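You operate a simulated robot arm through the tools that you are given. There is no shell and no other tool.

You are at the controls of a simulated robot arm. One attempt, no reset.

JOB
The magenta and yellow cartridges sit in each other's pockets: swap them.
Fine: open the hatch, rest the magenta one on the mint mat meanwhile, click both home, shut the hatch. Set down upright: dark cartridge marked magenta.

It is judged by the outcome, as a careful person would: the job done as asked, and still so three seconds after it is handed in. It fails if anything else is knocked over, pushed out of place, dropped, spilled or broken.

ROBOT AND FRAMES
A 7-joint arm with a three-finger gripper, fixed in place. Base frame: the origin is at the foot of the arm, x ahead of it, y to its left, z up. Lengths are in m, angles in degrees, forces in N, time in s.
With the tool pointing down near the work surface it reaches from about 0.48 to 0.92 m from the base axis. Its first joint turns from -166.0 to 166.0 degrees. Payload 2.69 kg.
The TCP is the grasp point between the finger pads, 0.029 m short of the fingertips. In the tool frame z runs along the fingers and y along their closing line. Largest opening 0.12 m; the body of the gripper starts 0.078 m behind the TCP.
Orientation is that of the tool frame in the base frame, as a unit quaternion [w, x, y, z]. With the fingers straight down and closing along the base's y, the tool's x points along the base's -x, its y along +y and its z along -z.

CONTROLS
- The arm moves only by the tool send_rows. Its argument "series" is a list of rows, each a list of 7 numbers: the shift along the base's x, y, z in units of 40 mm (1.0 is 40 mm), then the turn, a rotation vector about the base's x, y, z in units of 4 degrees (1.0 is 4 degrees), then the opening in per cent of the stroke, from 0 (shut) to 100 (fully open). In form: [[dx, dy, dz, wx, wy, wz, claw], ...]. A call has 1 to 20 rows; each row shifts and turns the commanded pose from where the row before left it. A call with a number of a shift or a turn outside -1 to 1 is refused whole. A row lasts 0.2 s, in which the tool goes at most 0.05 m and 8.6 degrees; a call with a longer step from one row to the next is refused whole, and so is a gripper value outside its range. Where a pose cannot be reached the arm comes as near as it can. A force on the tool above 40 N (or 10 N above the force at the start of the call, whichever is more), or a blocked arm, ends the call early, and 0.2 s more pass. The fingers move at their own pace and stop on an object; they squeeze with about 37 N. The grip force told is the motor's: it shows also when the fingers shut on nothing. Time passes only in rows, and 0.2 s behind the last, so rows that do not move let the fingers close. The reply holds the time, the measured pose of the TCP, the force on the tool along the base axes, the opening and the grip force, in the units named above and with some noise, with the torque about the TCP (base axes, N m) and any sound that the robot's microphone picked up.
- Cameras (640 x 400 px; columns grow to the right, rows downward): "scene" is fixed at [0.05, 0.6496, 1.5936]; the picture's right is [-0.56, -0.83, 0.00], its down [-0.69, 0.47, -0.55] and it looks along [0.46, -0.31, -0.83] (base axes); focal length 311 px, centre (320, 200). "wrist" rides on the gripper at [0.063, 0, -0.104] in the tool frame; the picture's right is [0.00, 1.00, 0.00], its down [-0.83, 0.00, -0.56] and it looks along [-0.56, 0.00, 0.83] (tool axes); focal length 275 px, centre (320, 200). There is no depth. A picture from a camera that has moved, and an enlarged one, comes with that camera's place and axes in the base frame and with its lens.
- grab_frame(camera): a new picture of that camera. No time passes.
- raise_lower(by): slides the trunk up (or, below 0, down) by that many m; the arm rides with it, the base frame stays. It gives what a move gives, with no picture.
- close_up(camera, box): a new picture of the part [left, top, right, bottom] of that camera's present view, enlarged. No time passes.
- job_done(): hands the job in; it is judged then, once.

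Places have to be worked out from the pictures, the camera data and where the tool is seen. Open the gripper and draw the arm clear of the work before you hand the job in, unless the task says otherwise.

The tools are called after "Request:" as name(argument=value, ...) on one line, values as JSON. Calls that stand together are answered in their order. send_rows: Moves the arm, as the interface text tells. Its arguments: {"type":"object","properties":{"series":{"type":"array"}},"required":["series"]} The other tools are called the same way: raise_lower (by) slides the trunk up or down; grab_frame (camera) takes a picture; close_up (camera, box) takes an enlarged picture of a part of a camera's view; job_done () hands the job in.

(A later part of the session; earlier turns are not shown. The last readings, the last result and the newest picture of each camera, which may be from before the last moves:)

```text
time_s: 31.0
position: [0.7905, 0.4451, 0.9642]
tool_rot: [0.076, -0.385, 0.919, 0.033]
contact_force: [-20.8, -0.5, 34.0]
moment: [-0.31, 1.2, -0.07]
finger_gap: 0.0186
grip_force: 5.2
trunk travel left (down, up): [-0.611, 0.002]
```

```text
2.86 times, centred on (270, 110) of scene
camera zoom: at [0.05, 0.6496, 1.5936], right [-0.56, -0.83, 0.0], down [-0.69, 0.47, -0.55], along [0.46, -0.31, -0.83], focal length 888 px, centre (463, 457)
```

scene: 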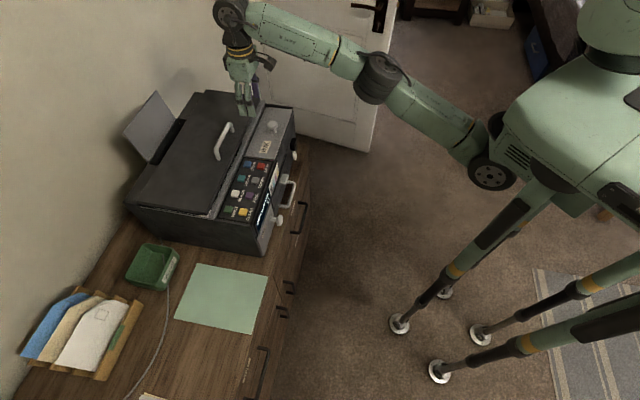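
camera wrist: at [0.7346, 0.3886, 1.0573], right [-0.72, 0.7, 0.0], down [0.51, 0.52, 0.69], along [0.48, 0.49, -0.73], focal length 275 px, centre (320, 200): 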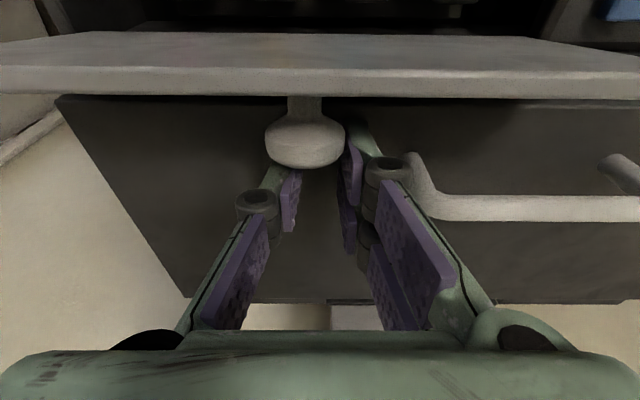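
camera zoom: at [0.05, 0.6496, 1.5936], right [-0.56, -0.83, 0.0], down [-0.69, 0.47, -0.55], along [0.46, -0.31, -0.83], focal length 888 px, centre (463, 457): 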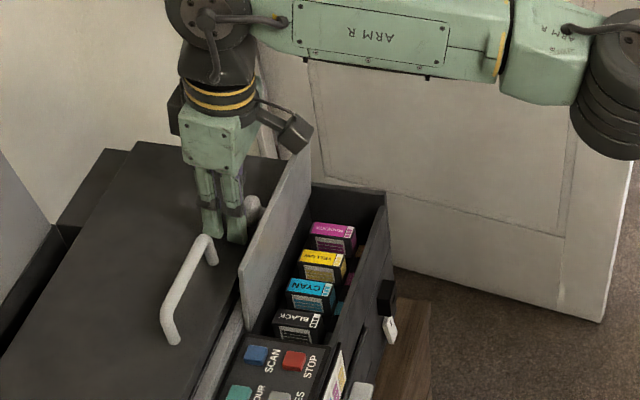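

The fingers squeezed off past the back of the knob near vertical, and a tip may be touching the scanner lid (34 N upward). I'll look closely before moving.

Request:
close_up(camera="wrist", box=[200, 20, 440, 280])

Request:
close_up(camera="scene", box=[220, 70, 300, 150])

```text
1.54 times, centred on (320, 150) of wrist
camera zoom: at [0.7346, 0.3886, 1.0573], right [-0.72, 0.7, 0.0], down [0.51, 0.52, 0.69], along [0.48, 0.49, -0.73], focal length 424 px, centre (320, 277)
```

zoom: 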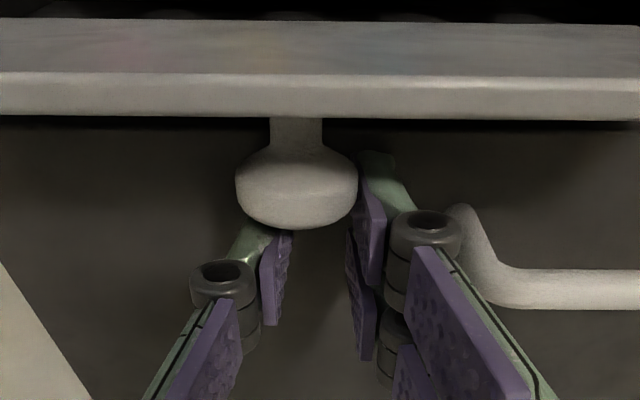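

```text
5.00 times, centred on (260, 110) of scene
camera zoom: at [0.05, 0.6496, 1.5936], right [-0.56, -0.83, 0.0], down [-0.69, 0.47, -0.55], along [0.46, -0.31, -0.83], focal length 1554 px, centre (620, 650)
```

zoom: 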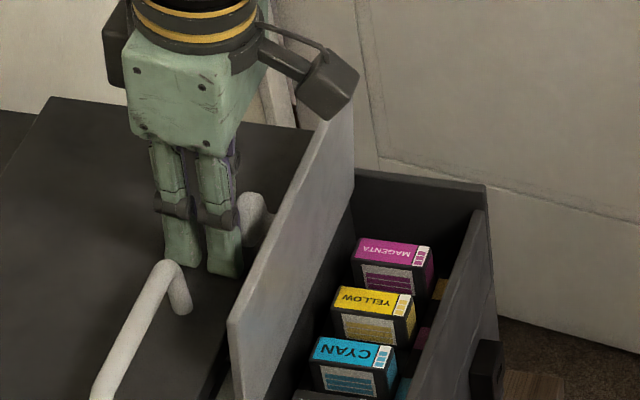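

The tips met the scanner lid (top about 0.94), which popped the fingers off with the hatch at roughly 80–85°. I'll open and lift slightly to see whether the hatch stays up.

Request:
send_rows(series=[[0.03, 0.03, 0.15, 0, 0, 0, 45]])

Request:
grab_frame(camera="wrist")

Request:
close_up(camera="scene", box=[220, 70, 300, 150])

```text
time_s: 31.4
position: [0.7964, 0.4434, 0.9625]
tool_rot: [0.074, -0.381, 0.921, 0.029]
contact_force: [-4.8, -4.7, 12.2]
moment: [-0.35, 0.13, -0.06]
finger_gap: 0.0504
grip_force: 0.0
trunk travel left (down, up): [-0.611, 0.002]
```

```text
taken
camera wrist: at [0.7411, 0.3872, 1.0558], right [-0.71, 0.71, 0.0], down [0.51, 0.52, 0.68], along [0.48, 0.48, -0.73], focal length 275 px, centre (320, 200)
```

wrist: 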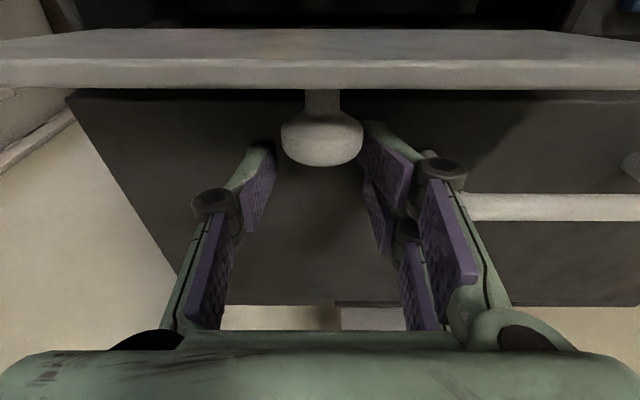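

```text
5.00 times, centred on (260, 110) of scene
camera zoom: at [0.05, 0.6496, 1.5936], right [-0.56, -0.83, 0.0], down [-0.69, 0.47, -0.55], along [0.46, -0.31, -0.83], focal length 1554 px, centre (620, 650)
```

zoom: 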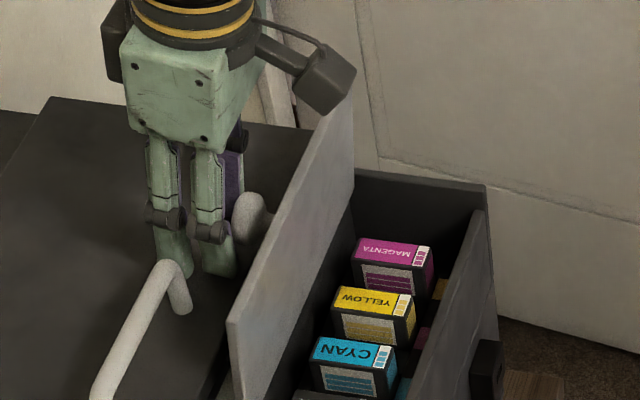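

The hatch stays up by itself with the fingers open, so it is at its stop. I'll rise out slowly, leaning the tool back a little more so the pose stays reachable and nothing touches the panel.

Request:
send_rows(series=[[0, 0, 0.4, 0.6, -0.6, 0, 55], [0, 0, 0.4, 0.6, -0.6, 0, 60], [0, 0, 0.4, 0.6, -0.6, 0, 60], [0, 0, 0.4, 0.6, -0.6, 0, 60]])

Request:
grab_frame(camera="wrist")

Request:
close_up(camera="scene", box=[180, 40, 360, 180])

```text
time_s: 32.4
position: [0.7954, 0.4454, 1.0266]
tool_rot: [0.182, -0.375, 0.906, 0.075]
contact_force: [0.7, -0.2, -0.9]
moment: [-0.03, 0.01, 0.02]
finger_gap: 0.0722
grip_force: 0.0
trunk travel left (down, up): [-0.611, 0.002]
```

```text
taken
camera wrist: at [0.727, 0.3745, 1.0988], right [-0.71, 0.7, 0.0], down [0.39, 0.39, 0.83], along [0.59, 0.59, -0.55], focal length 275 px, centre (320, 200)
```

wrist: 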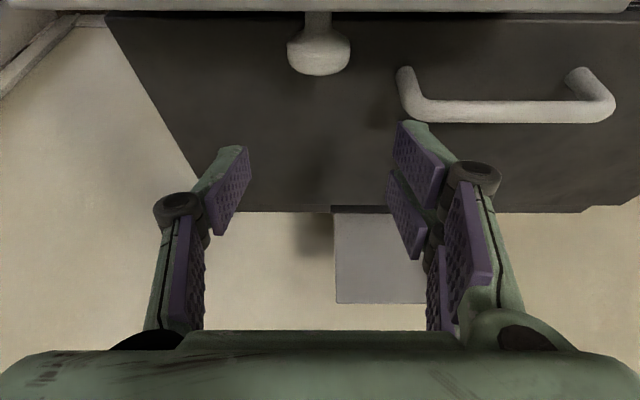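

```text
2.86 times, centred on (270, 110) of scene
camera zoom: at [0.05, 0.6496, 1.5936], right [-0.56, -0.83, 0.0], down [-0.69, 0.47, -0.55], along [0.46, -0.31, -0.83], focal length 888 px, centre (463, 457)
```

zoom: 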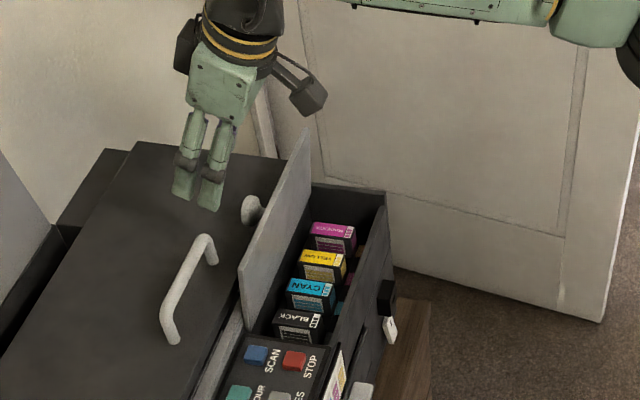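

The hatch stands open and stays there. I'll rise over it, come back to the front and go vertical for a good look into the bay.

Request:
send_rows(series=[[0, 0, 0.6, 0, 0, 0, 60], [-0.2, -0.2, 0.6, 0, 0, 0, 60], [-0.6, -0.6, 0.1, -0.82, 0.82, 0, 60], [-0.6, -0.6, 0, -0.82, 0.82, 0, 60], [-0.6, -0.6, 0, -0.82, 0.82, 0, 60], [-0.6, -0.6, 0, -0.82, 0.82, 0, 60], [-0.6, -0.6, 0, -0.82, 0.82, 0, 60], [0, 0, 0, 0, 0, 0, 60]])

Request:
grab_frame(camera="wrist")

Request:
close_up(camera="scene", box=[210, 70, 330, 180])

```text
time_s: 34.2
position: [0.6679, 0.3171, 1.0779]
tool_rot: [-0.005, -0.384, 0.923, -0.002]
contact_force: [-0.1, -0.2, 0.3]
moment: [0.0, 0.01, 0.0]
finger_gap: 0.072
grip_force: 0.0
trunk travel left (down, up): [-0.611, 0.002]
```

```text
taken
camera wrist: at [0.6248, 0.2721, 1.1832], right [-0.71, 0.7, 0.0], down [0.59, 0.59, 0.55], along [0.38, 0.39, -0.84], focal length 275 px, centre (320, 200)
```

wrist: 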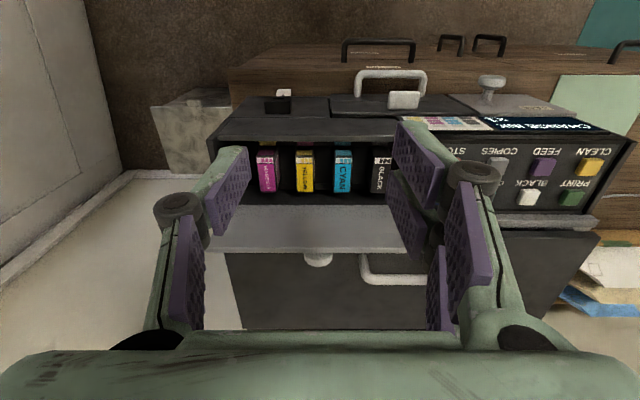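

```text
3.64 times, centred on (270, 125) of scene
camera zoom: at [0.05, 0.6496, 1.5936], right [-0.56, -0.83, 0.0], down [-0.69, 0.47, -0.55], along [0.46, -0.31, -0.83], focal length 1130 px, centre (502, 473)
```

zoom: 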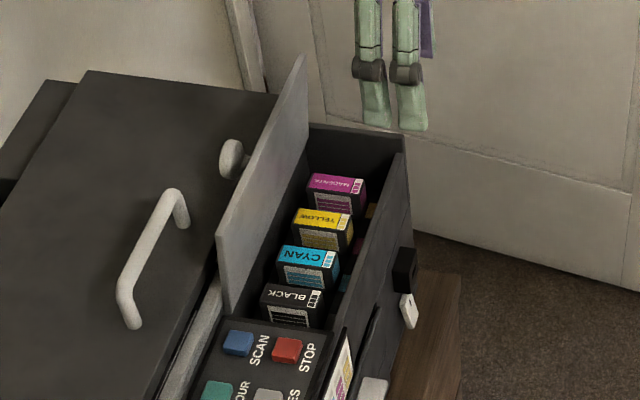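

I'll enlarge the cartridge bay in both views to find the geometry, the slot labels and any latch.

Request:
close_up(camera="wrist", box=[230, 120, 410, 220])

Request:
close_up(camera="scene", box=[270, 105, 325, 160])

```text
3.56 times, centred on (320, 170) of wrist
camera zoom: at [0.6248, 0.2721, 1.1832], right [-0.71, 0.7, 0.0], down [0.59, 0.59, 0.55], along [0.38, 0.39, -0.84], focal length 979 px, centre (320, 307)
```

zoom: 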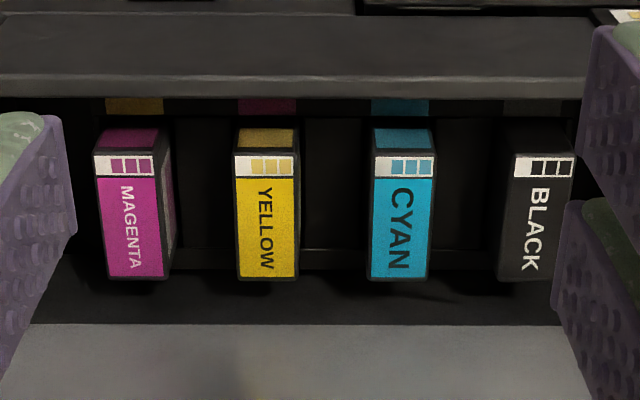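

```text
7.27 times, centred on (298, 132) of scene
camera zoom: at [0.05, 0.6496, 1.5936], right [-0.56, -0.83, 0.0], down [-0.69, 0.47, -0.55], along [0.46, -0.31, -0.83], focal length 2261 px, centre (484, 691)
```

zoom: 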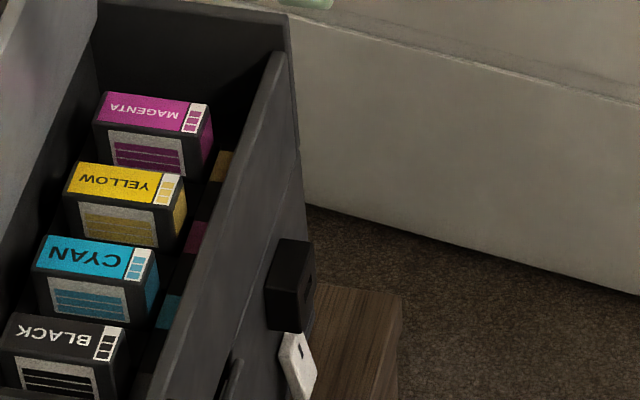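

The pocket colour tags confirm it: yellow's pocket is the outermost and magenta's is second. Magenta's top centre is near (0.7755, 0.3374, 0.895), about 0.0195 wide by 0.047 deep, with a pitch of about 0.044. I'll move above it with a narrower opening and check.

Request:
send_rows(series=[[0.897, 0.169, -0.4, 0.11, -0.11, 0, 30], [0.897, 0.169, -0.4, 0, 0, 0, 30], [0.897, 0.169, -0.4, 0, 0, 0, 30], [0, 0, -0.9, 0, 0, 0, 30], [0, 0, 0, 0, 0, 0, 30]])

Request:
grab_frame(camera="wrist")

Request:
close_up(camera="scene", box=[230, 60, 330, 160])

```text
time_s: 35.4
position: [0.776, 0.3368, 0.9939]
tool_rot: [0.001, -0.383, 0.924, 0.001]
contact_force: [1.1, 0.5, 0.0]
moment: [0.0, 0.01, 0.01]
finger_gap: 0.0359
grip_force: 0.0
trunk travel left (down, up): [-0.611, 0.002]
```

```text
taken
camera wrist: at [0.7316, 0.292, 1.0989], right [-0.71, 0.7, 0.0], down [0.58, 0.59, 0.56], along [0.39, 0.4, -0.83], focal length 275 px, centre (320, 200)
```

wrist: 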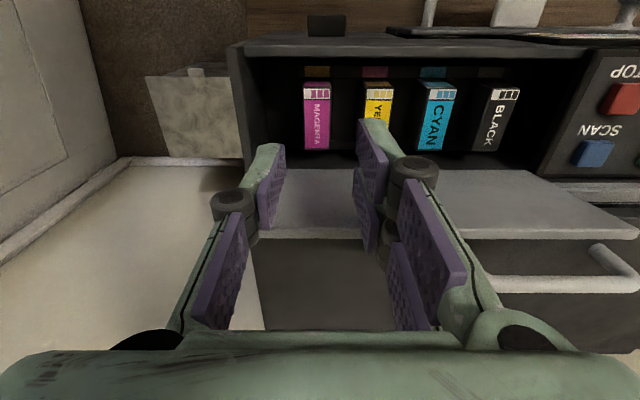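

```text
4.00 times, centred on (280, 110) of scene
camera zoom: at [0.05, 0.6496, 1.5936], right [-0.56, -0.83, 0.0], down [-0.69, 0.47, -0.55], along [0.46, -0.31, -0.83], focal length 1244 px, centre (480, 560)
```

zoom: 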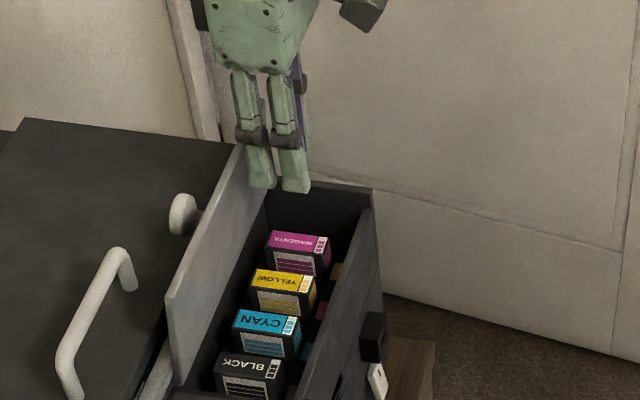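

I'll enlarge the wrist view to measure the lateral offset between the tool centre and the cartridge.

Request:
close_up(camera="wrist", box=[250, 50, 390, 170])

```text
3.33 times, centred on (320, 110) of wrist
camera zoom: at [0.7316, 0.292, 1.0989], right [-0.71, 0.7, 0.0], down [0.58, 0.59, 0.56], along [0.39, 0.4, -0.83], focal length 918 px, centre (320, 500)
```

zoom: 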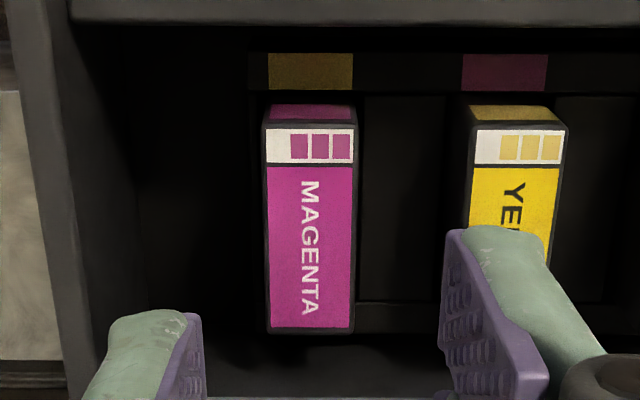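

Magenta is about 2.3 mm toward the far end and 3 mm toward the back from the tool centre. I'll shift by that and descend with the fingers in the gaps on either side.

Request:
send_rows(series=[[0.0925, 0.0125, -0.5, 0, 0, 0, 30], [0, 0, -0.7, 0, 0, 0, 30], [0, 0, -0.7, 0, 0, 0, 30], [0, 0, -0.5, 0, 0, 0, 30], [0, 0, -0.2, 0, 0, 0, 30]])

Request:
grab_frame(camera="wrist")

Request:
close_up(camera="scene", box=[240, 70, 330, 160])

```text
time_s: 36.6
position: [0.7796, 0.3383, 0.8966]
tool_rot: [0.005, -0.383, 0.924, 0.002]
contact_force: [-1.8, -3.7, 27.0]
moment: [0.9, -0.74, -0.05]
finger_gap: 0.0359
grip_force: 0.1
trunk travel left (down, up): [-0.611, 0.002]
```

```text
taken
camera wrist: at [0.7343, 0.2916, 1.0012], right [-0.71, 0.7, 0.0], down [0.58, 0.59, 0.56], along [0.4, 0.4, -0.83], focal length 275 px, centre (320, 200)
```

wrist: 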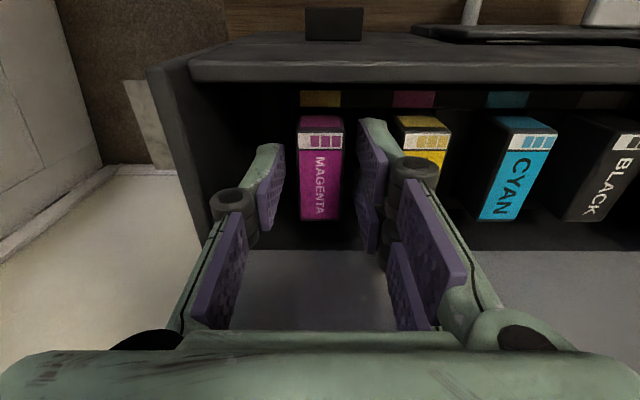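

```text
4.44 times, centred on (285, 115) of scene
camera zoom: at [0.05, 0.6496, 1.5936], right [-0.56, -0.83, 0.0], down [-0.69, 0.47, -0.55], along [0.46, -0.31, -0.83], focal length 1382 px, centre (476, 578)
```

zoom: 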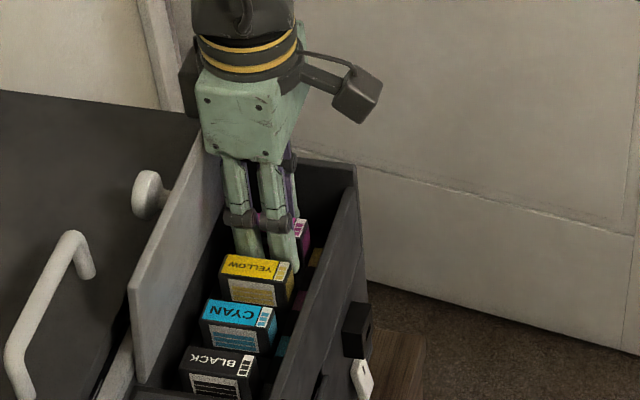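

A 27 N upward push with its moment places the contact about 4 cm behind the TCP, so the wrist collar is touching the open hatch's top edge. Leaning the tool 15° about the closing axis clears it without affecting the grip, so I'll lift, lean and come down again.

Request:
send_rows(series=[[0, 0, 0.6, 0, 0, 0, 30], [0, 0, 0.5, 0.663, -0.663, 0, 30], [0, 0, 0, 0.663, -0.663, 0, 30], [0, 0, 0, 0.663, -0.663, 0, 30], [0, 0, 0, 0.663, -0.663, 0, 30], [0, 0, 0, 0, 0, 0, 30]])

Request:
grab_frame(camera="wrist")

Request:
close_up(camera="scene", box=[240, 70, 330, 160])

```text
time_s: 38.0
position: [0.7799, 0.3369, 0.934]
tool_rot: [0.121, -0.38, 0.916, 0.051]
contact_force: [0.0, 0.2, -0.3]
moment: [0.02, 0.0, 0.02]
finger_gap: 0.0363
grip_force: 0.0
trunk travel left (down, up): [-0.611, 0.002]
```

```text
taken
camera wrist: at [0.7182, 0.2747, 1.0193], right [-0.71, 0.7, 0.0], down [0.46, 0.47, 0.75], along [0.53, 0.54, -0.66], focal length 275 px, centre (320, 200)
```

wrist: 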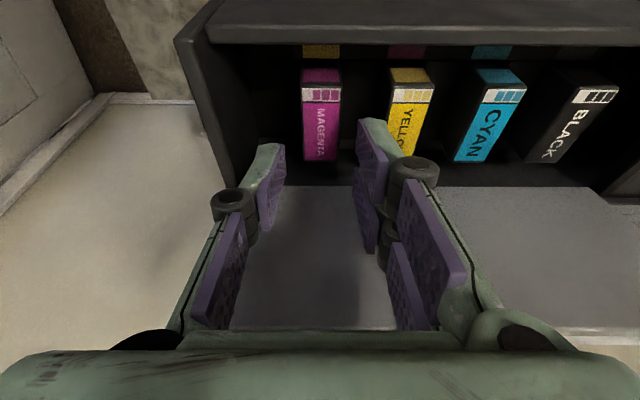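

```text
4.44 times, centred on (285, 115) of scene
camera zoom: at [0.05, 0.6496, 1.5936], right [-0.56, -0.83, 0.0], down [-0.69, 0.47, -0.55], along [0.46, -0.31, -0.83], focal length 1382 px, centre (476, 578)
```

zoom: 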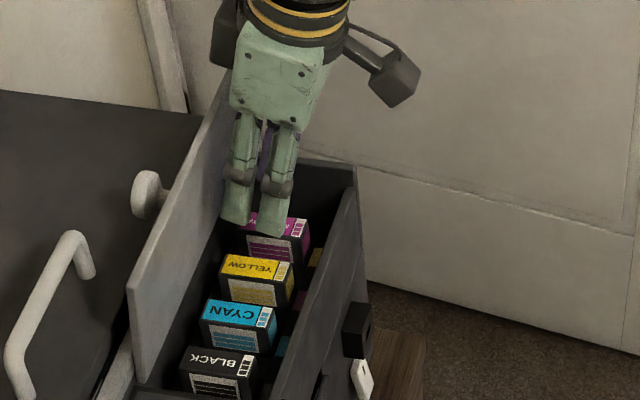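

The lean is clear of the panel and the tool is centred on magenta. I'll descend and close on it.

Request:
send_rows(series=[[-0.03, -0.03, -0.5, 0, 0, 0, 30], [0, 0, -0.5, 0, 0, 0, 30], [0, 0, -0.2, 0, 0, 0, 30]])

Request:
grab_frame(camera="wrist")

Request:
close_up(camera="scene", box=[240, 70, 330, 160])

```text
time_s: 38.8
position: [0.7791, 0.3371, 0.8924]
tool_rot: [0.124, -0.379, 0.916, 0.052]
contact_force: [-1.3, 1.9, 25.6]
moment: [0.35, 0.78, -0.07]
finger_gap: 0.0398
grip_force: 1.6
trunk travel left (down, up): [-0.611, 0.002]
```

```text
taken
camera wrist: at [0.716, 0.2741, 0.9762], right [-0.71, 0.7, 0.0], down [0.46, 0.46, 0.76], along [0.53, 0.54, -0.65], focal length 275 px, centre (320, 200)
```

wrist: 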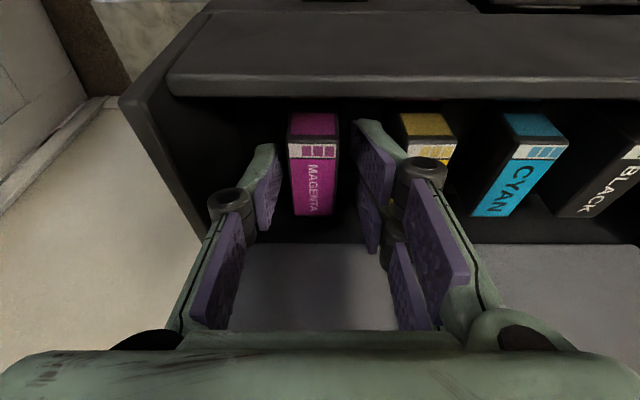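

```text
4.44 times, centred on (285, 115) of scene
camera zoom: at [0.05, 0.6496, 1.5936], right [-0.56, -0.83, 0.0], down [-0.69, 0.47, -0.55], along [0.46, -0.31, -0.83], focal length 1382 px, centre (476, 578)
```

zoom: 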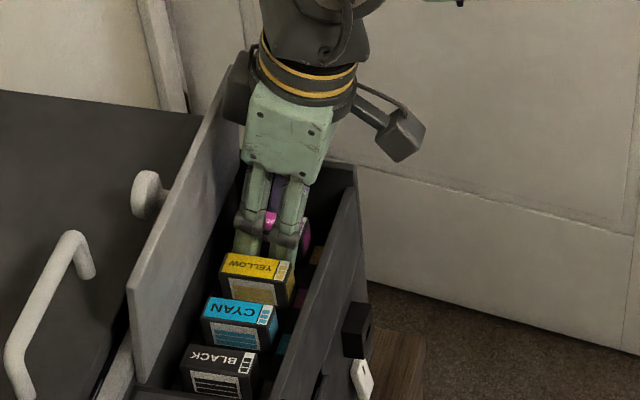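

A 25 N contact again, this time at the −u fingertip (z≈0.864), which suggests a divider top between the pockets. I'll back up 8 mm and look closely.

Request:
send_rows(series=[[0, 0, 0.25, 0, 0, 0, 30], [0, 0, 0, 0, 0, 0, 30]])

Request:
close_up(camera="wrist", box=[190, 70, 490, 270])

Request:
close_up(camera="scene", box=[265, 95, 325, 155])

```text
time_s: 39.4
position: [0.7784, 0.3371, 0.8949]
tool_rot: [0.121, -0.38, 0.916, 0.05]
contact_force: [0.3, -0.2, 0.0]
moment: [0.0, 0.01, 0.03]
finger_gap: 0.0361
grip_force: 0.0
trunk travel left (down, up): [-0.611, 0.002]
```

```text
2.00 times, centred on (340, 170) of wrist
camera zoom: at [0.7169, 0.2731, 0.9803], right [-0.71, 0.7, 0.0], down [0.46, 0.47, 0.75], along [0.53, 0.53, -0.66], focal length 551 px, centre (280, 260)
```

zoom: 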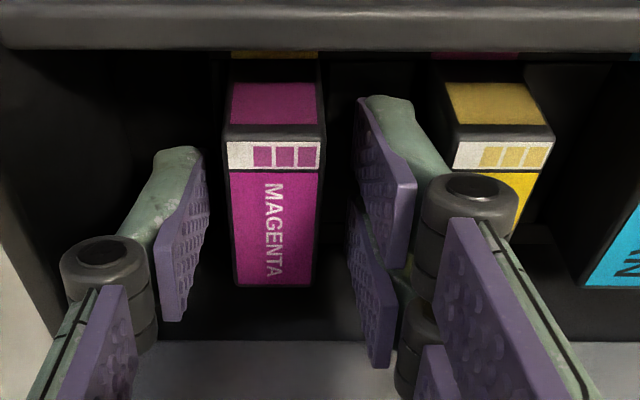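

```text
6.67 times, centred on (295, 125) of scene
camera zoom: at [0.05, 0.6496, 1.5936], right [-0.56, -0.83, 0.0], down [-0.69, 0.47, -0.55], along [0.46, -0.31, -0.83], focal length 2073 px, centre (487, 700)
```

zoom: 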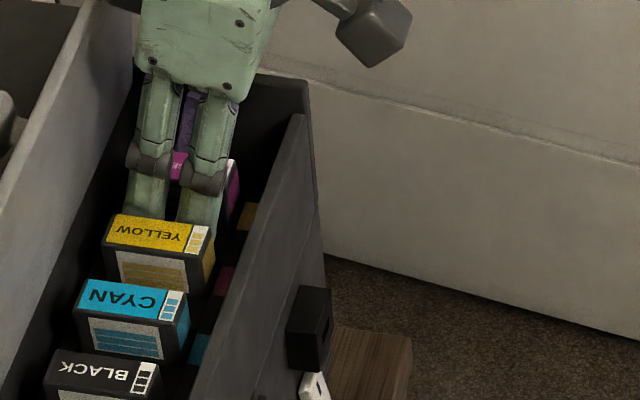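

The contact was the outer knuckle of the −u finger resting on yellow's top, so the TCP mustn't go below about 0.896 here; that still leaves about 27 mm of pad on the cartridge. I'll centre on magenta (1 mm far, 7 mm forward), rise 2 mm and close.

Request:
send_rows(series=[[-0.106, -0.141, 0.06, 0, 0, 0, 30], [0, 0, 0, 0, 0, 0, 20], [0, 0, 0, 0, 0, 0, 5], [0, 0, 0, 0, 0, 0, 5], [0, 0, 0, 0, 0, 0, 5]])

Request:
close_up(camera="wrist", box=[190, 70, 490, 270])

Request:
close_up(camera="scene", box=[265, 95, 325, 155])

```text
time_s: 40.6
position: [0.7748, 0.3313, 0.8991]
tool_rot: [0.121, -0.38, 0.916, 0.05]
contact_force: [0.4, 0.5, -0.9]
moment: [-0.03, 0.01, 0.03]
finger_gap: 0.021
grip_force: 37.1
trunk travel left (down, up): [-0.611, 0.002]
```

```text
2.00 times, centred on (340, 170) of wrist
camera zoom: at [0.7125, 0.2679, 0.9836], right [-0.71, 0.7, 0.0], down [0.46, 0.47, 0.75], along [0.53, 0.53, -0.66], focal length 551 px, centre (280, 260)
```

zoom: 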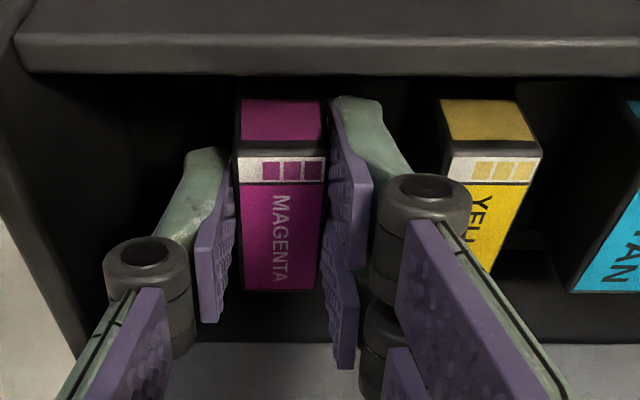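

```text
6.67 times, centred on (295, 125) of scene
camera zoom: at [0.05, 0.6496, 1.5936], right [-0.56, -0.83, 0.0], down [-0.69, 0.47, -0.55], along [0.46, -0.31, -0.83], focal length 2073 px, centre (487, 700)
```

zoom: 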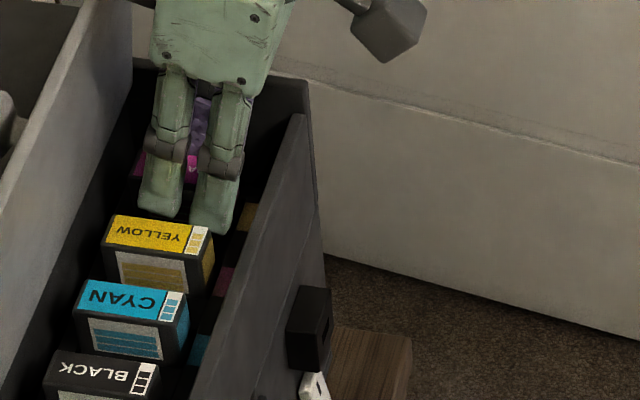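

Magenta is held (gap 0.021, 37 N). I'll pull it straight up gently and watch the force.

Request:
send_rows(series=[[0, 0, 0.15, 0, 0, 0, 0], [0, 0, 0.2, 0, 0, 0, 0], [0, 0, 0.25, 0, 0, 0, 0], [0, 0, 0.25, 0, 0, 0, 0]])

Request:
close_up(camera="wrist", box=[190, 70, 490, 270])

Request:
close_up(camera="scene", box=[255, 85, 325, 155])

```text
time_s: 41.6
position: [0.7743, 0.3309, 0.9344]
tool_rot: [0.121, -0.38, 0.915, 0.051]
contact_force: [-0.5, 0.2, -0.8]
moment: [0.0, 0.0, -0.01]
finger_gap: 0.0209
grip_force: 37.1
trunk travel left (down, up): [-0.611, 0.002]
```

```text
2.00 times, centred on (340, 170) of wrist
camera zoom: at [0.7126, 0.2681, 1.0181], right [-0.71, 0.7, 0.0], down [0.46, 0.47, 0.75], along [0.53, 0.54, -0.66], focal length 551 px, centre (280, 260)
```

zoom: 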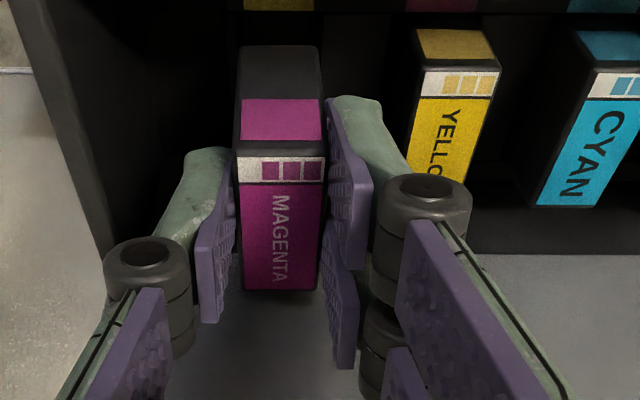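

```text
5.71 times, centred on (290, 120) of scene
camera zoom: at [0.05, 0.6496, 1.5936], right [-0.56, -0.83, 0.0], down [-0.69, 0.47, -0.55], along [0.46, -0.31, -0.83], focal length 1776 px, centre (491, 657)
```

zoom: 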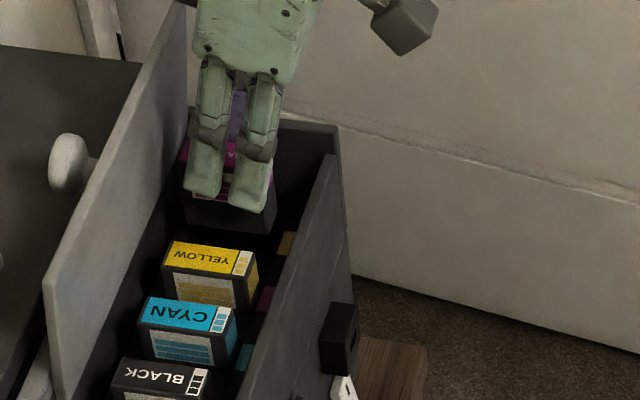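

Magenta came out smoothly. I'll continue lifting to clear the bay and see its full height.

Request:
send_rows(series=[[0, 0, 0.4, 0, 0, 0, 0], [0, 0, 0.5, 0, 0, 0, 0], [0, 0, 0.5, 0, 0, 0, 0], [0, 0, 0.5, 0, 0, 0, 0]])

Request:
grab_frame(camera="wrist")

Request:
close_up(camera="scene", box=[240, 50, 330, 140])

```text
time_s: 42.6
position: [0.7741, 0.3303, 1.0108]
tool_rot: [0.121, -0.38, 0.916, 0.05]
contact_force: [0.3, 0.0, -0.6]
moment: [0.03, 0.0, 0.01]
finger_gap: 0.0212
grip_force: 36.7
trunk travel left (down, up): [-0.611, 0.002]
```

```text
taken
camera wrist: at [0.7129, 0.268, 1.0948], right [-0.71, 0.7, 0.0], down [0.46, 0.47, 0.75], along [0.53, 0.54, -0.66], focal length 275 px, centre (320, 200)
```

wrist: 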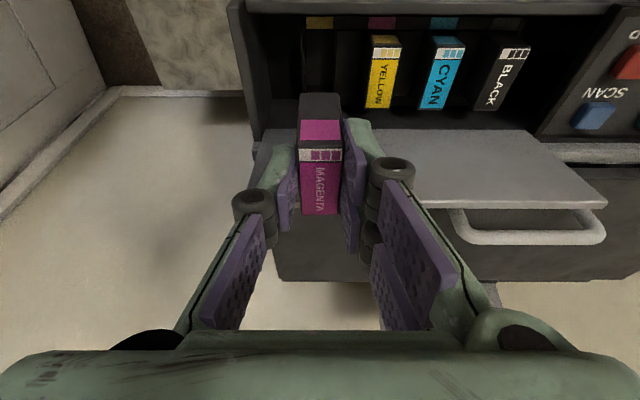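

```text
4.44 times, centred on (285, 95) of scene
camera zoom: at [0.05, 0.6496, 1.5936], right [-0.56, -0.83, 0.0], down [-0.69, 0.47, -0.55], along [0.46, -0.31, -0.83], focal length 1382 px, centre (476, 667)
```

zoom: 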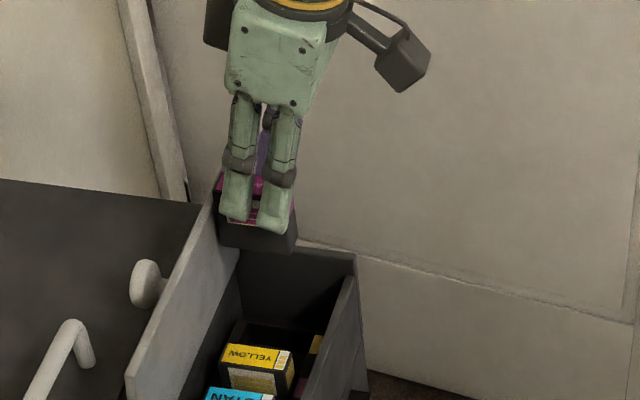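

Magenta is out (about 42 mm tall, bottom near z≈0.965, above everything on the front of the printer). I'll carry it at this height along the printer to above the middle of the mint mat.

Request:
send_rows(series=[[-0.5, 0.55, 0, 0, 0, 0, 0], [-0.7375, 0.8229, 0, 0, 0, 0, 0], [-0.7375, 0.8229, 0, 0, 0, 0, 0], [-0.7375, 0.8229, 0, 0, 0, 0, 0], [-0.7375, 0.8229, 0, 0, 0, 0, 0], [-0.7375, 0.8229, 0, 0, 0, 0, 0], [-0.7375, 0.8229, 0, 0, 0, 0, 0], [-0.7375, 0.8229, 0, 0, 0, 0, 0], [-0.7375, 0.8229, 0, 0, 0, 0, 0], [-0.7375, 0.8229, 0, 0, 0, 0, 0], [-0.7375, 0.8229, 0, 0, 0, 0, 0], [-0.7375, 0.8229, 0, 0, 0, 0, 0], [-0.2375, 0.2729, 0, 0, 0, 0, 0], [0, 0, 0, 0, 0, 0, 0]])

Request:
grab_frame(camera="wrist")

Request:
grab_frame(camera="scene")

```text
time_s: 45.6
position: [0.4193, 0.7206, 1.0079]
tool_rot: [0.121, -0.381, 0.915, 0.051]
contact_force: [-0.2, 0.2, -0.7]
moment: [-0.02, 0.0, 0.02]
finger_gap: 0.0213
grip_force: 37.1
out of reach, approached as far as the arm can: row 13
trunk travel left (down, up): [-0.611, 0.002]
```

```text
taken
camera wrist: at [0.3572, 0.6574, 1.0927], right [-0.71, 0.7, 0.0], down [0.46, 0.47, 0.75], along [0.53, 0.54, -0.66], focal length 275 px, centre (320, 200)
```

wrist: 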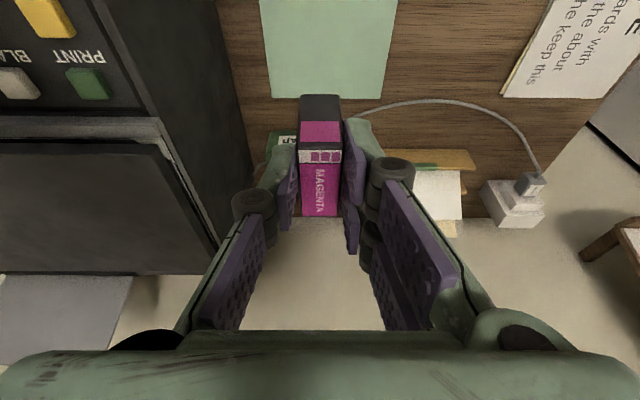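

```text
taken
```

scene: 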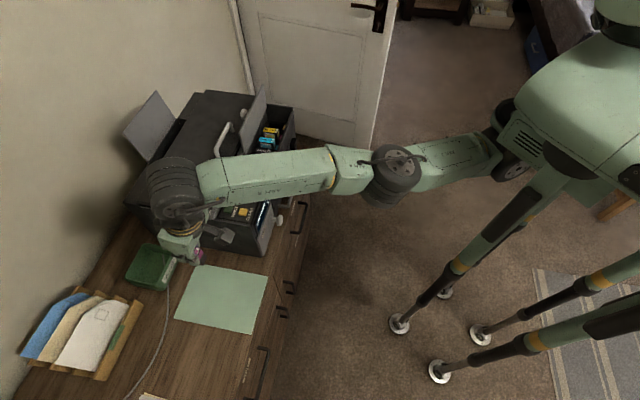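

I'm above the middle of the mat, which spans about ±0.1 m around the tool. I'll descend most of the way.

Request:
send_rows(series=[[0, 0, -0.6, 0, 0, 0, 0], [0, 0, -0.9, 0, 0, 0, 0], [0, 0, -0.9, 0, 0, 0, 0], [0, 0, -0.9, 0, 0, 0, 0], [0, 0, -0.9, 0, 0, 0, 0], [0, 0, -0.9, 0, 0, 0, 0], [0, 0, -0.2, 0, 0, 0, 0]])

Request:
grab_frame(camera="wrist")

Request:
close_up(camera="scene", box=[120, 200, 300, 340])

```text
time_s: 47.2
position: [0.4249, 0.7473, 0.8]
tool_rot: [0.121, -0.38, 0.916, 0.05]
contact_force: [-0.1, -0.4, -0.5]
moment: [-0.02, -0.01, 0.04]
finger_gap: 0.0208
grip_force: 37.2
out of reach, approached as far as the arm can: row 1, 2, 3, 4, 6
trunk travel left (down, up): [-0.611, 0.002]
```

```text
taken
camera wrist: at [0.3629, 0.685, 0.8845], right [-0.71, 0.7, 0.0], down [0.46, 0.47, 0.75], along [0.53, 0.53, -0.66], focal length 275 px, centre (320, 200)
```

wrist: 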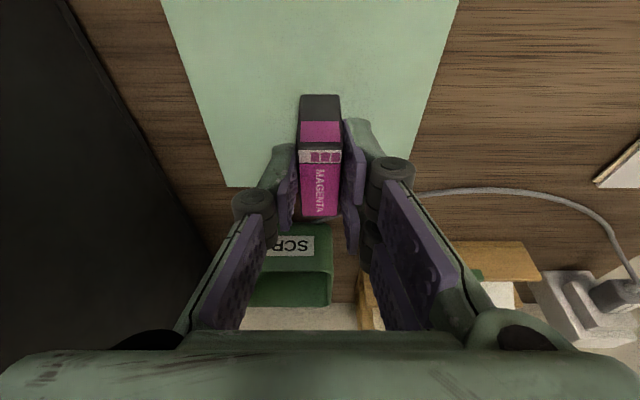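

```text
2.86 times, centred on (210, 270) of scene
camera zoom: at [0.05, 0.6496, 1.5936], right [-0.56, -0.83, 0.0], down [-0.69, 0.47, -0.55], along [0.46, -0.31, -0.83], focal length 888 px, centre (634, 0)
```

zoom: 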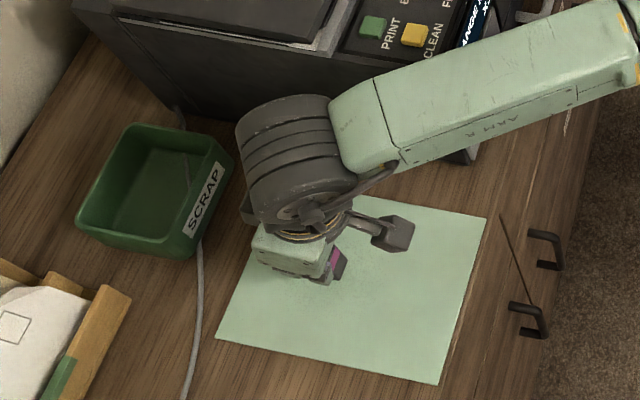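

The arm drifted about 27 mm in y during the descent (reach flags) but is still well over the mat. I'll shift back toward the mat centre while descending slowly.

Request:
send_rows(series=[[-0.2, -0.25, -0.2, 0, 0, 0, 0], [-0.2, -0.25, -0.2, 0, 0, 0, 0], [0, 0, -0.2, 0, 0, 0, 0]])

Request:
grab_frame(camera="wrist")

Request:
close_up(camera="scene", box=[160, 230, 260, 310])

```text
time_s: 48.0
position: [0.4132, 0.7503, 0.7764]
tool_rot: [0.121, -0.38, 0.916, 0.05]
contact_force: [0.1, -0.6, -1.1]
moment: [0.0, 0.0, 0.0]
finger_gap: 0.0209
grip_force: 37.0
out of reach, approached as far as the arm can: row 1, 2
trunk travel left (down, up): [-0.611, 0.002]
```

```text
taken
camera wrist: at [0.3516, 0.687, 0.8598], right [-0.71, 0.7, 0.0], down [0.46, 0.47, 0.75], along [0.53, 0.53, -0.66], focal length 275 px, centre (320, 200)
```

wrist: 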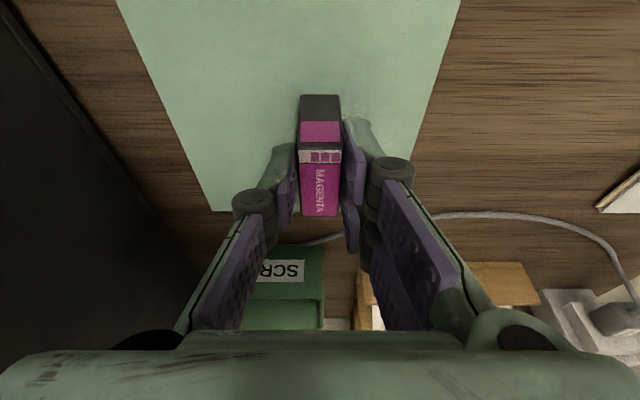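

```text
5.00 times, centred on (210, 270) of scene
camera zoom: at [0.05, 0.6496, 1.5936], right [-0.56, -0.83, 0.0], down [-0.69, 0.47, -0.55], along [0.46, -0.31, -0.83], focal length 1554 px, centre (870, -150)
```

zoom: 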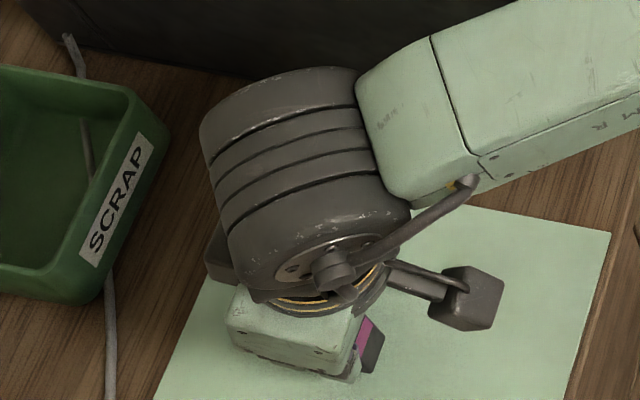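

It's over the mat with a good margin on all sides, and straight-down moves are in reach. I'll lower in small steps until I feel contact.

Request:
send_rows(series=[[0, 0, -0.15, 0, 0, 0, 0], [0, 0, -0.12, 0, 0, 0, 0], [0, 0, -0.06, 0, 0, 0, 0], [0, 0, -0.05, 0, 0, 0, 0]])

Request:
close_up(camera="wrist", box=[220, 50, 420, 250])

```text
time_s: 49.0
position: [0.4125, 0.7508, 0.7624]
tool_rot: [0.121, -0.38, 0.915, 0.051]
contact_force: [-0.9, -1.0, 5.5]
moment: [-0.03, 0.03, 0.0]
finger_gap: 0.0208
grip_force: 37.3
trunk travel left (down, up): [-0.611, 0.002]
```

```text
2.00 times, centred on (320, 150) of wrist
camera zoom: at [0.3516, 0.6871, 0.8465], right [-0.71, 0.7, 0.0], down [0.46, 0.47, 0.75], along [0.53, 0.54, -0.66], focal length 551 px, centre (320, 300)
```

zoom: 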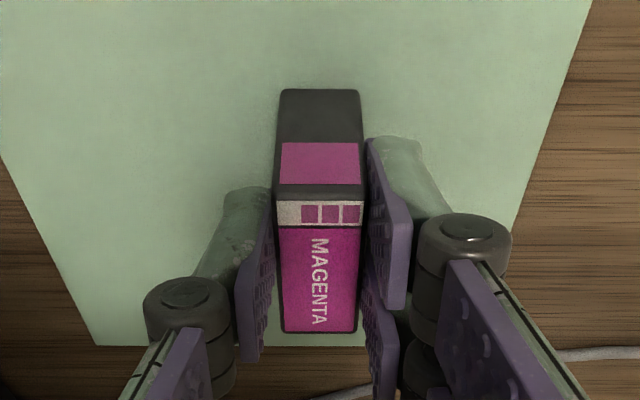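

It's resting on the mat with 5.5 N. I'll release, then rise straight up and check that it stands.

Request:
send_rows(series=[[0, 0, 0.02, 0, 0, 0, 20], [0, 0, 0, 0, 0, 0, 35], [0, 0, 0, 0, 0, 0, 40], [0, 0, 0.3, 0, 0, 0, 40], [0, 0, 0.6, 0, 0, 0, 40], [0, 0, 0.8, 0, 0, 0, 40]])

Request:
grab_frame(camera="wrist")

Request:
close_up(camera="scene", box=[120, 200, 300, 340])

```text
time_s: 50.4
position: [0.4137, 0.7491, 0.8308]
tool_rot: [0.122, -0.38, 0.916, 0.05]
contact_force: [-1.1, 0.2, -0.7]
moment: [-0.01, 0.02, 0.03]
finger_gap: 0.048
grip_force: 0.0
trunk travel left (down, up): [-0.611, 0.002]
```

```text
taken
camera wrist: at [0.3519, 0.6869, 0.9153], right [-0.71, 0.7, 0.0], down [0.46, 0.47, 0.75], along [0.53, 0.54, -0.66], focal length 275 px, centre (320, 200)
```

wrist: 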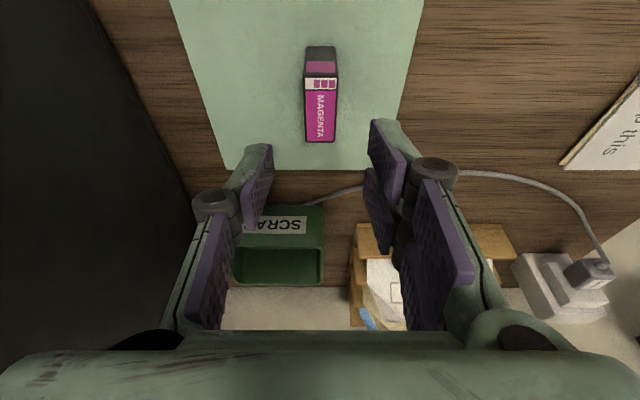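

```text
2.86 times, centred on (210, 270) of scene
camera zoom: at [0.05, 0.6496, 1.5936], right [-0.56, -0.83, 0.0], down [-0.69, 0.47, -0.55], along [0.46, -0.31, -0.83], focal length 888 px, centre (634, 0)
```

zoom: 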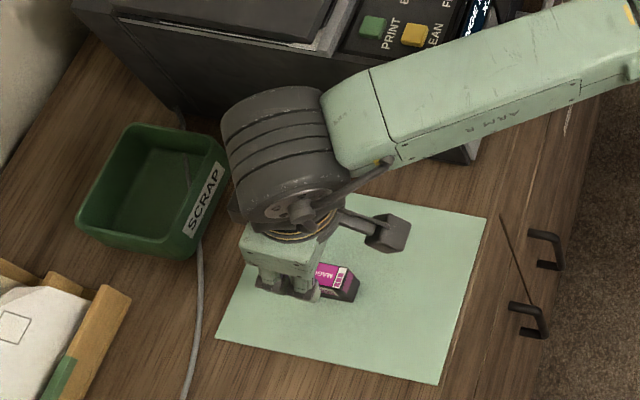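

Magenta stands upright on the mat. I'll rise and return to the bay for yellow, first going up and slightly forward.

Request:
send_rows(series=[[0.0, -0.2, 0.9, 0, 0, 0, 40], [0.0, -0.25, 0.9, 0, 0, 0, 40], [0.0, -0.25, 0.9, 0, 0, 0, 30], [0.1, -0.2, 0.9, 0, 0, 0, 30], [0.3, -0.4, 0.8, 0, 0, 0, 30], [0.675, -0.744, 0.4, 0, 0, 0, 30], [0.675, -0.744, 0, 0, 0, 0, 30], [0.675, -0.744, 0, 0, 0, 0, 30]])

Request:
grab_frame(camera="wrist")

Request:
grab_frame(camera="scene")

```text
time_s: 52.2
position: [0.5237, 0.6763, 1.038]
tool_rot: [0.121, -0.38, 0.916, 0.05]
contact_force: [0.1, 0.8, -0.6]
moment: [-0.01, 0.04, 0.04]
finger_gap: 0.0365
grip_force: 0.0
out of reach, approached as far as the arm can: row 1, 2, 3, 5, 6, 7, 8
trunk travel left (down, up): [-0.611, 0.002]
```

```text
taken
camera wrist: at [0.4616, 0.614, 1.1241], right [-0.71, 0.7, 0.0], down [0.46, 0.47, 0.75], along [0.53, 0.53, -0.66], focal length 275 px, centre (320, 200)
```

wrist: 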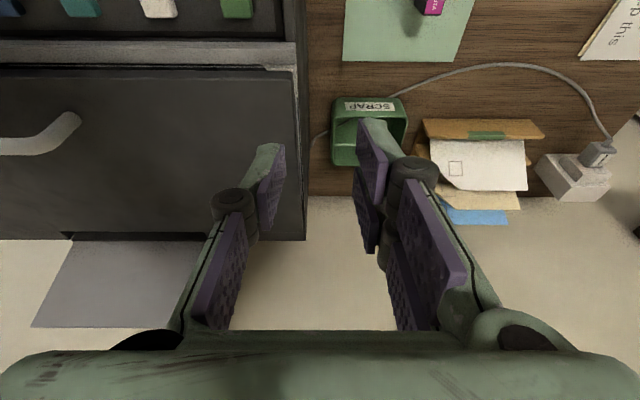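

```text
taken
```

scene: 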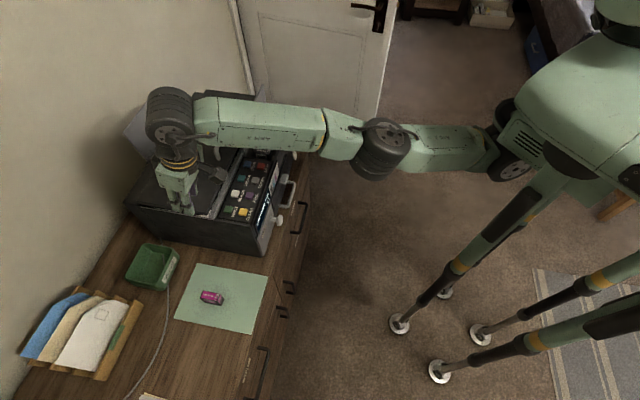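

The arm drifted slightly outward again but everything is clear at z=1.04. I'll move forward off the scanner side first, then along to above yellow's position.

Request:
send_rows(series=[[0.475, -0.9125, 0, 0, 0, 0, 30], [0.475, -0.9125, 0, 0, 0, 0, 30], [0.475, -0.9125, 0, 0, 0, 0, 30], [0.475, -0.9125, 0, 0, 0, 0, 30]])

```text
time_s: 53.2
position: [0.5951, 0.5581, 1.0431]
tool_rot: [0.12, -0.379, 0.916, 0.051]
contact_force: [0.3, -0.2, 0.4]
moment: [0.0, -0.01, -0.01]
finger_gap: 0.036
grip_force: 0.1
out of reach, approached as far as the arm can: row 1, 2
trunk travel left (down, up): [-0.611, 0.002]
```

Now clear in front of the hatch line. I'll continue to above yellow.

Request:
send_rows(series=[[0.5, -0.9, -0.05, 0, 0, 0, 30], [0.6, -0.83, -0.05, 0, 0, 0, 30], [0.65, -0.8, -0.05, 0, 0, 0, 30], [0.65, -0.8, -0.05, 0, 0, 0, 30], [0.65, -0.78, -0.05, 0, 0, 0, 30], [0.662, -0.782, -0.05, 0, 0, 0, 30], [0, 0, 0, 0, 0, 0, 30]])

Request:
grab_frame(camera="wrist")

```text
time_s: 54.8
position: [0.7434, 0.3637, 1.0295]
tool_rot: [0.12, -0.38, 0.916, 0.051]
contact_force: [0.4, 0.6, 0.0]
moment: [-0.01, -0.03, 0.01]
finger_gap: 0.036
grip_force: 0.0
trunk travel left (down, up): [-0.611, 0.002]
```

```text
taken
camera wrist: at [0.6817, 0.3012, 1.1149], right [-0.71, 0.7, 0.0], down [0.46, 0.47, 0.75], along [0.53, 0.54, -0.66], focal length 275 px, centre (320, 200)
```

wrist: 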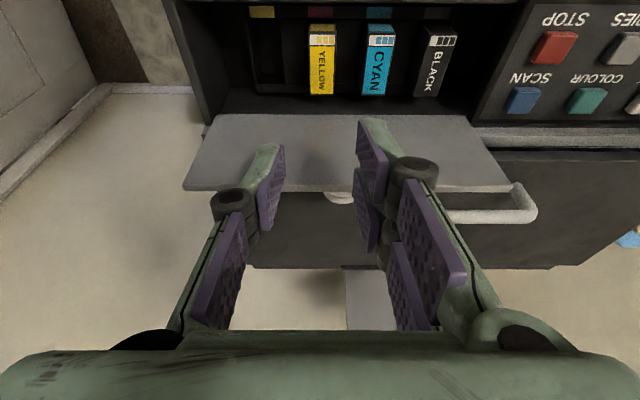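

Yellow is centred under the tool. I'll check the details and the empty pocket in an enlarged view.

Request:
close_up(camera="wrist", box=[220, 0, 420, 120])

```text
3.20 times, centred on (320, 60) of wrist
camera zoom: at [0.6817, 0.3012, 1.1149], right [-0.71, 0.7, 0.0], down [0.46, 0.47, 0.75], along [0.53, 0.54, -0.66], focal length 881 px, centre (320, 648)
```

zoom: 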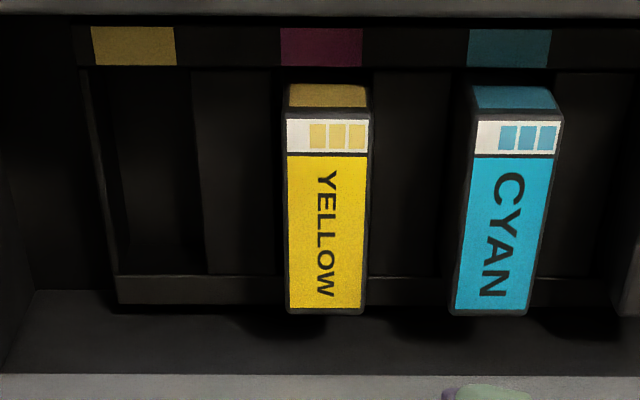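

Yellow is 1.7 mm toward −u of the tool. I'll correct that and descend to the same grip height as before (TCP 0.899).

Request:
send_rows(series=[[-0.03, 0.03, -0.7, 0, 0, 0, 30], [0, 0, -0.8, 0, 0, 0, 30], [0, 0, -0.8, 0, 0, 0, 30], [0, 0, -0.6, 0, 0, 0, 30], [0, 0, -0.36, 0, 0, 0, 30], [0, 0, 0, 0, 0, 0, 30]])

Request:
close_up(camera="wrist", box=[190, 70, 490, 270])

```text
time_s: 56.2
position: [0.7408, 0.3643, 0.9005]
tool_rot: [0.122, -0.38, 0.915, 0.051]
contact_force: [-0.4, 0.2, 0.3]
moment: [-0.01, -0.03, 0.01]
finger_gap: 0.0361
grip_force: 0.0
trunk travel left (down, up): [-0.611, 0.002]
```

```text
2.00 times, centred on (340, 170) of wrist
camera zoom: at [0.6799, 0.3021, 0.9851], right [-0.71, 0.7, 0.0], down [0.46, 0.47, 0.75], along [0.53, 0.54, -0.66], focal length 551 px, centre (280, 260)
```

zoom: 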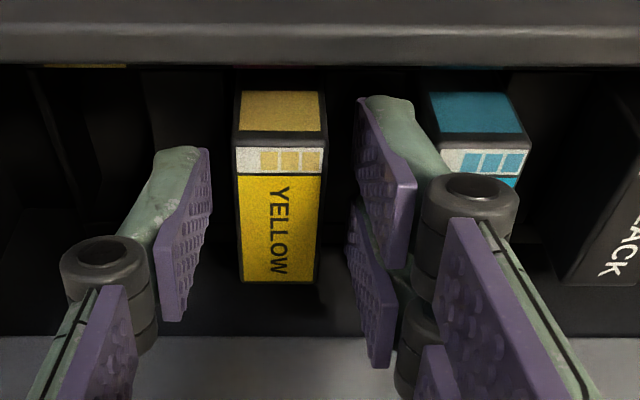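

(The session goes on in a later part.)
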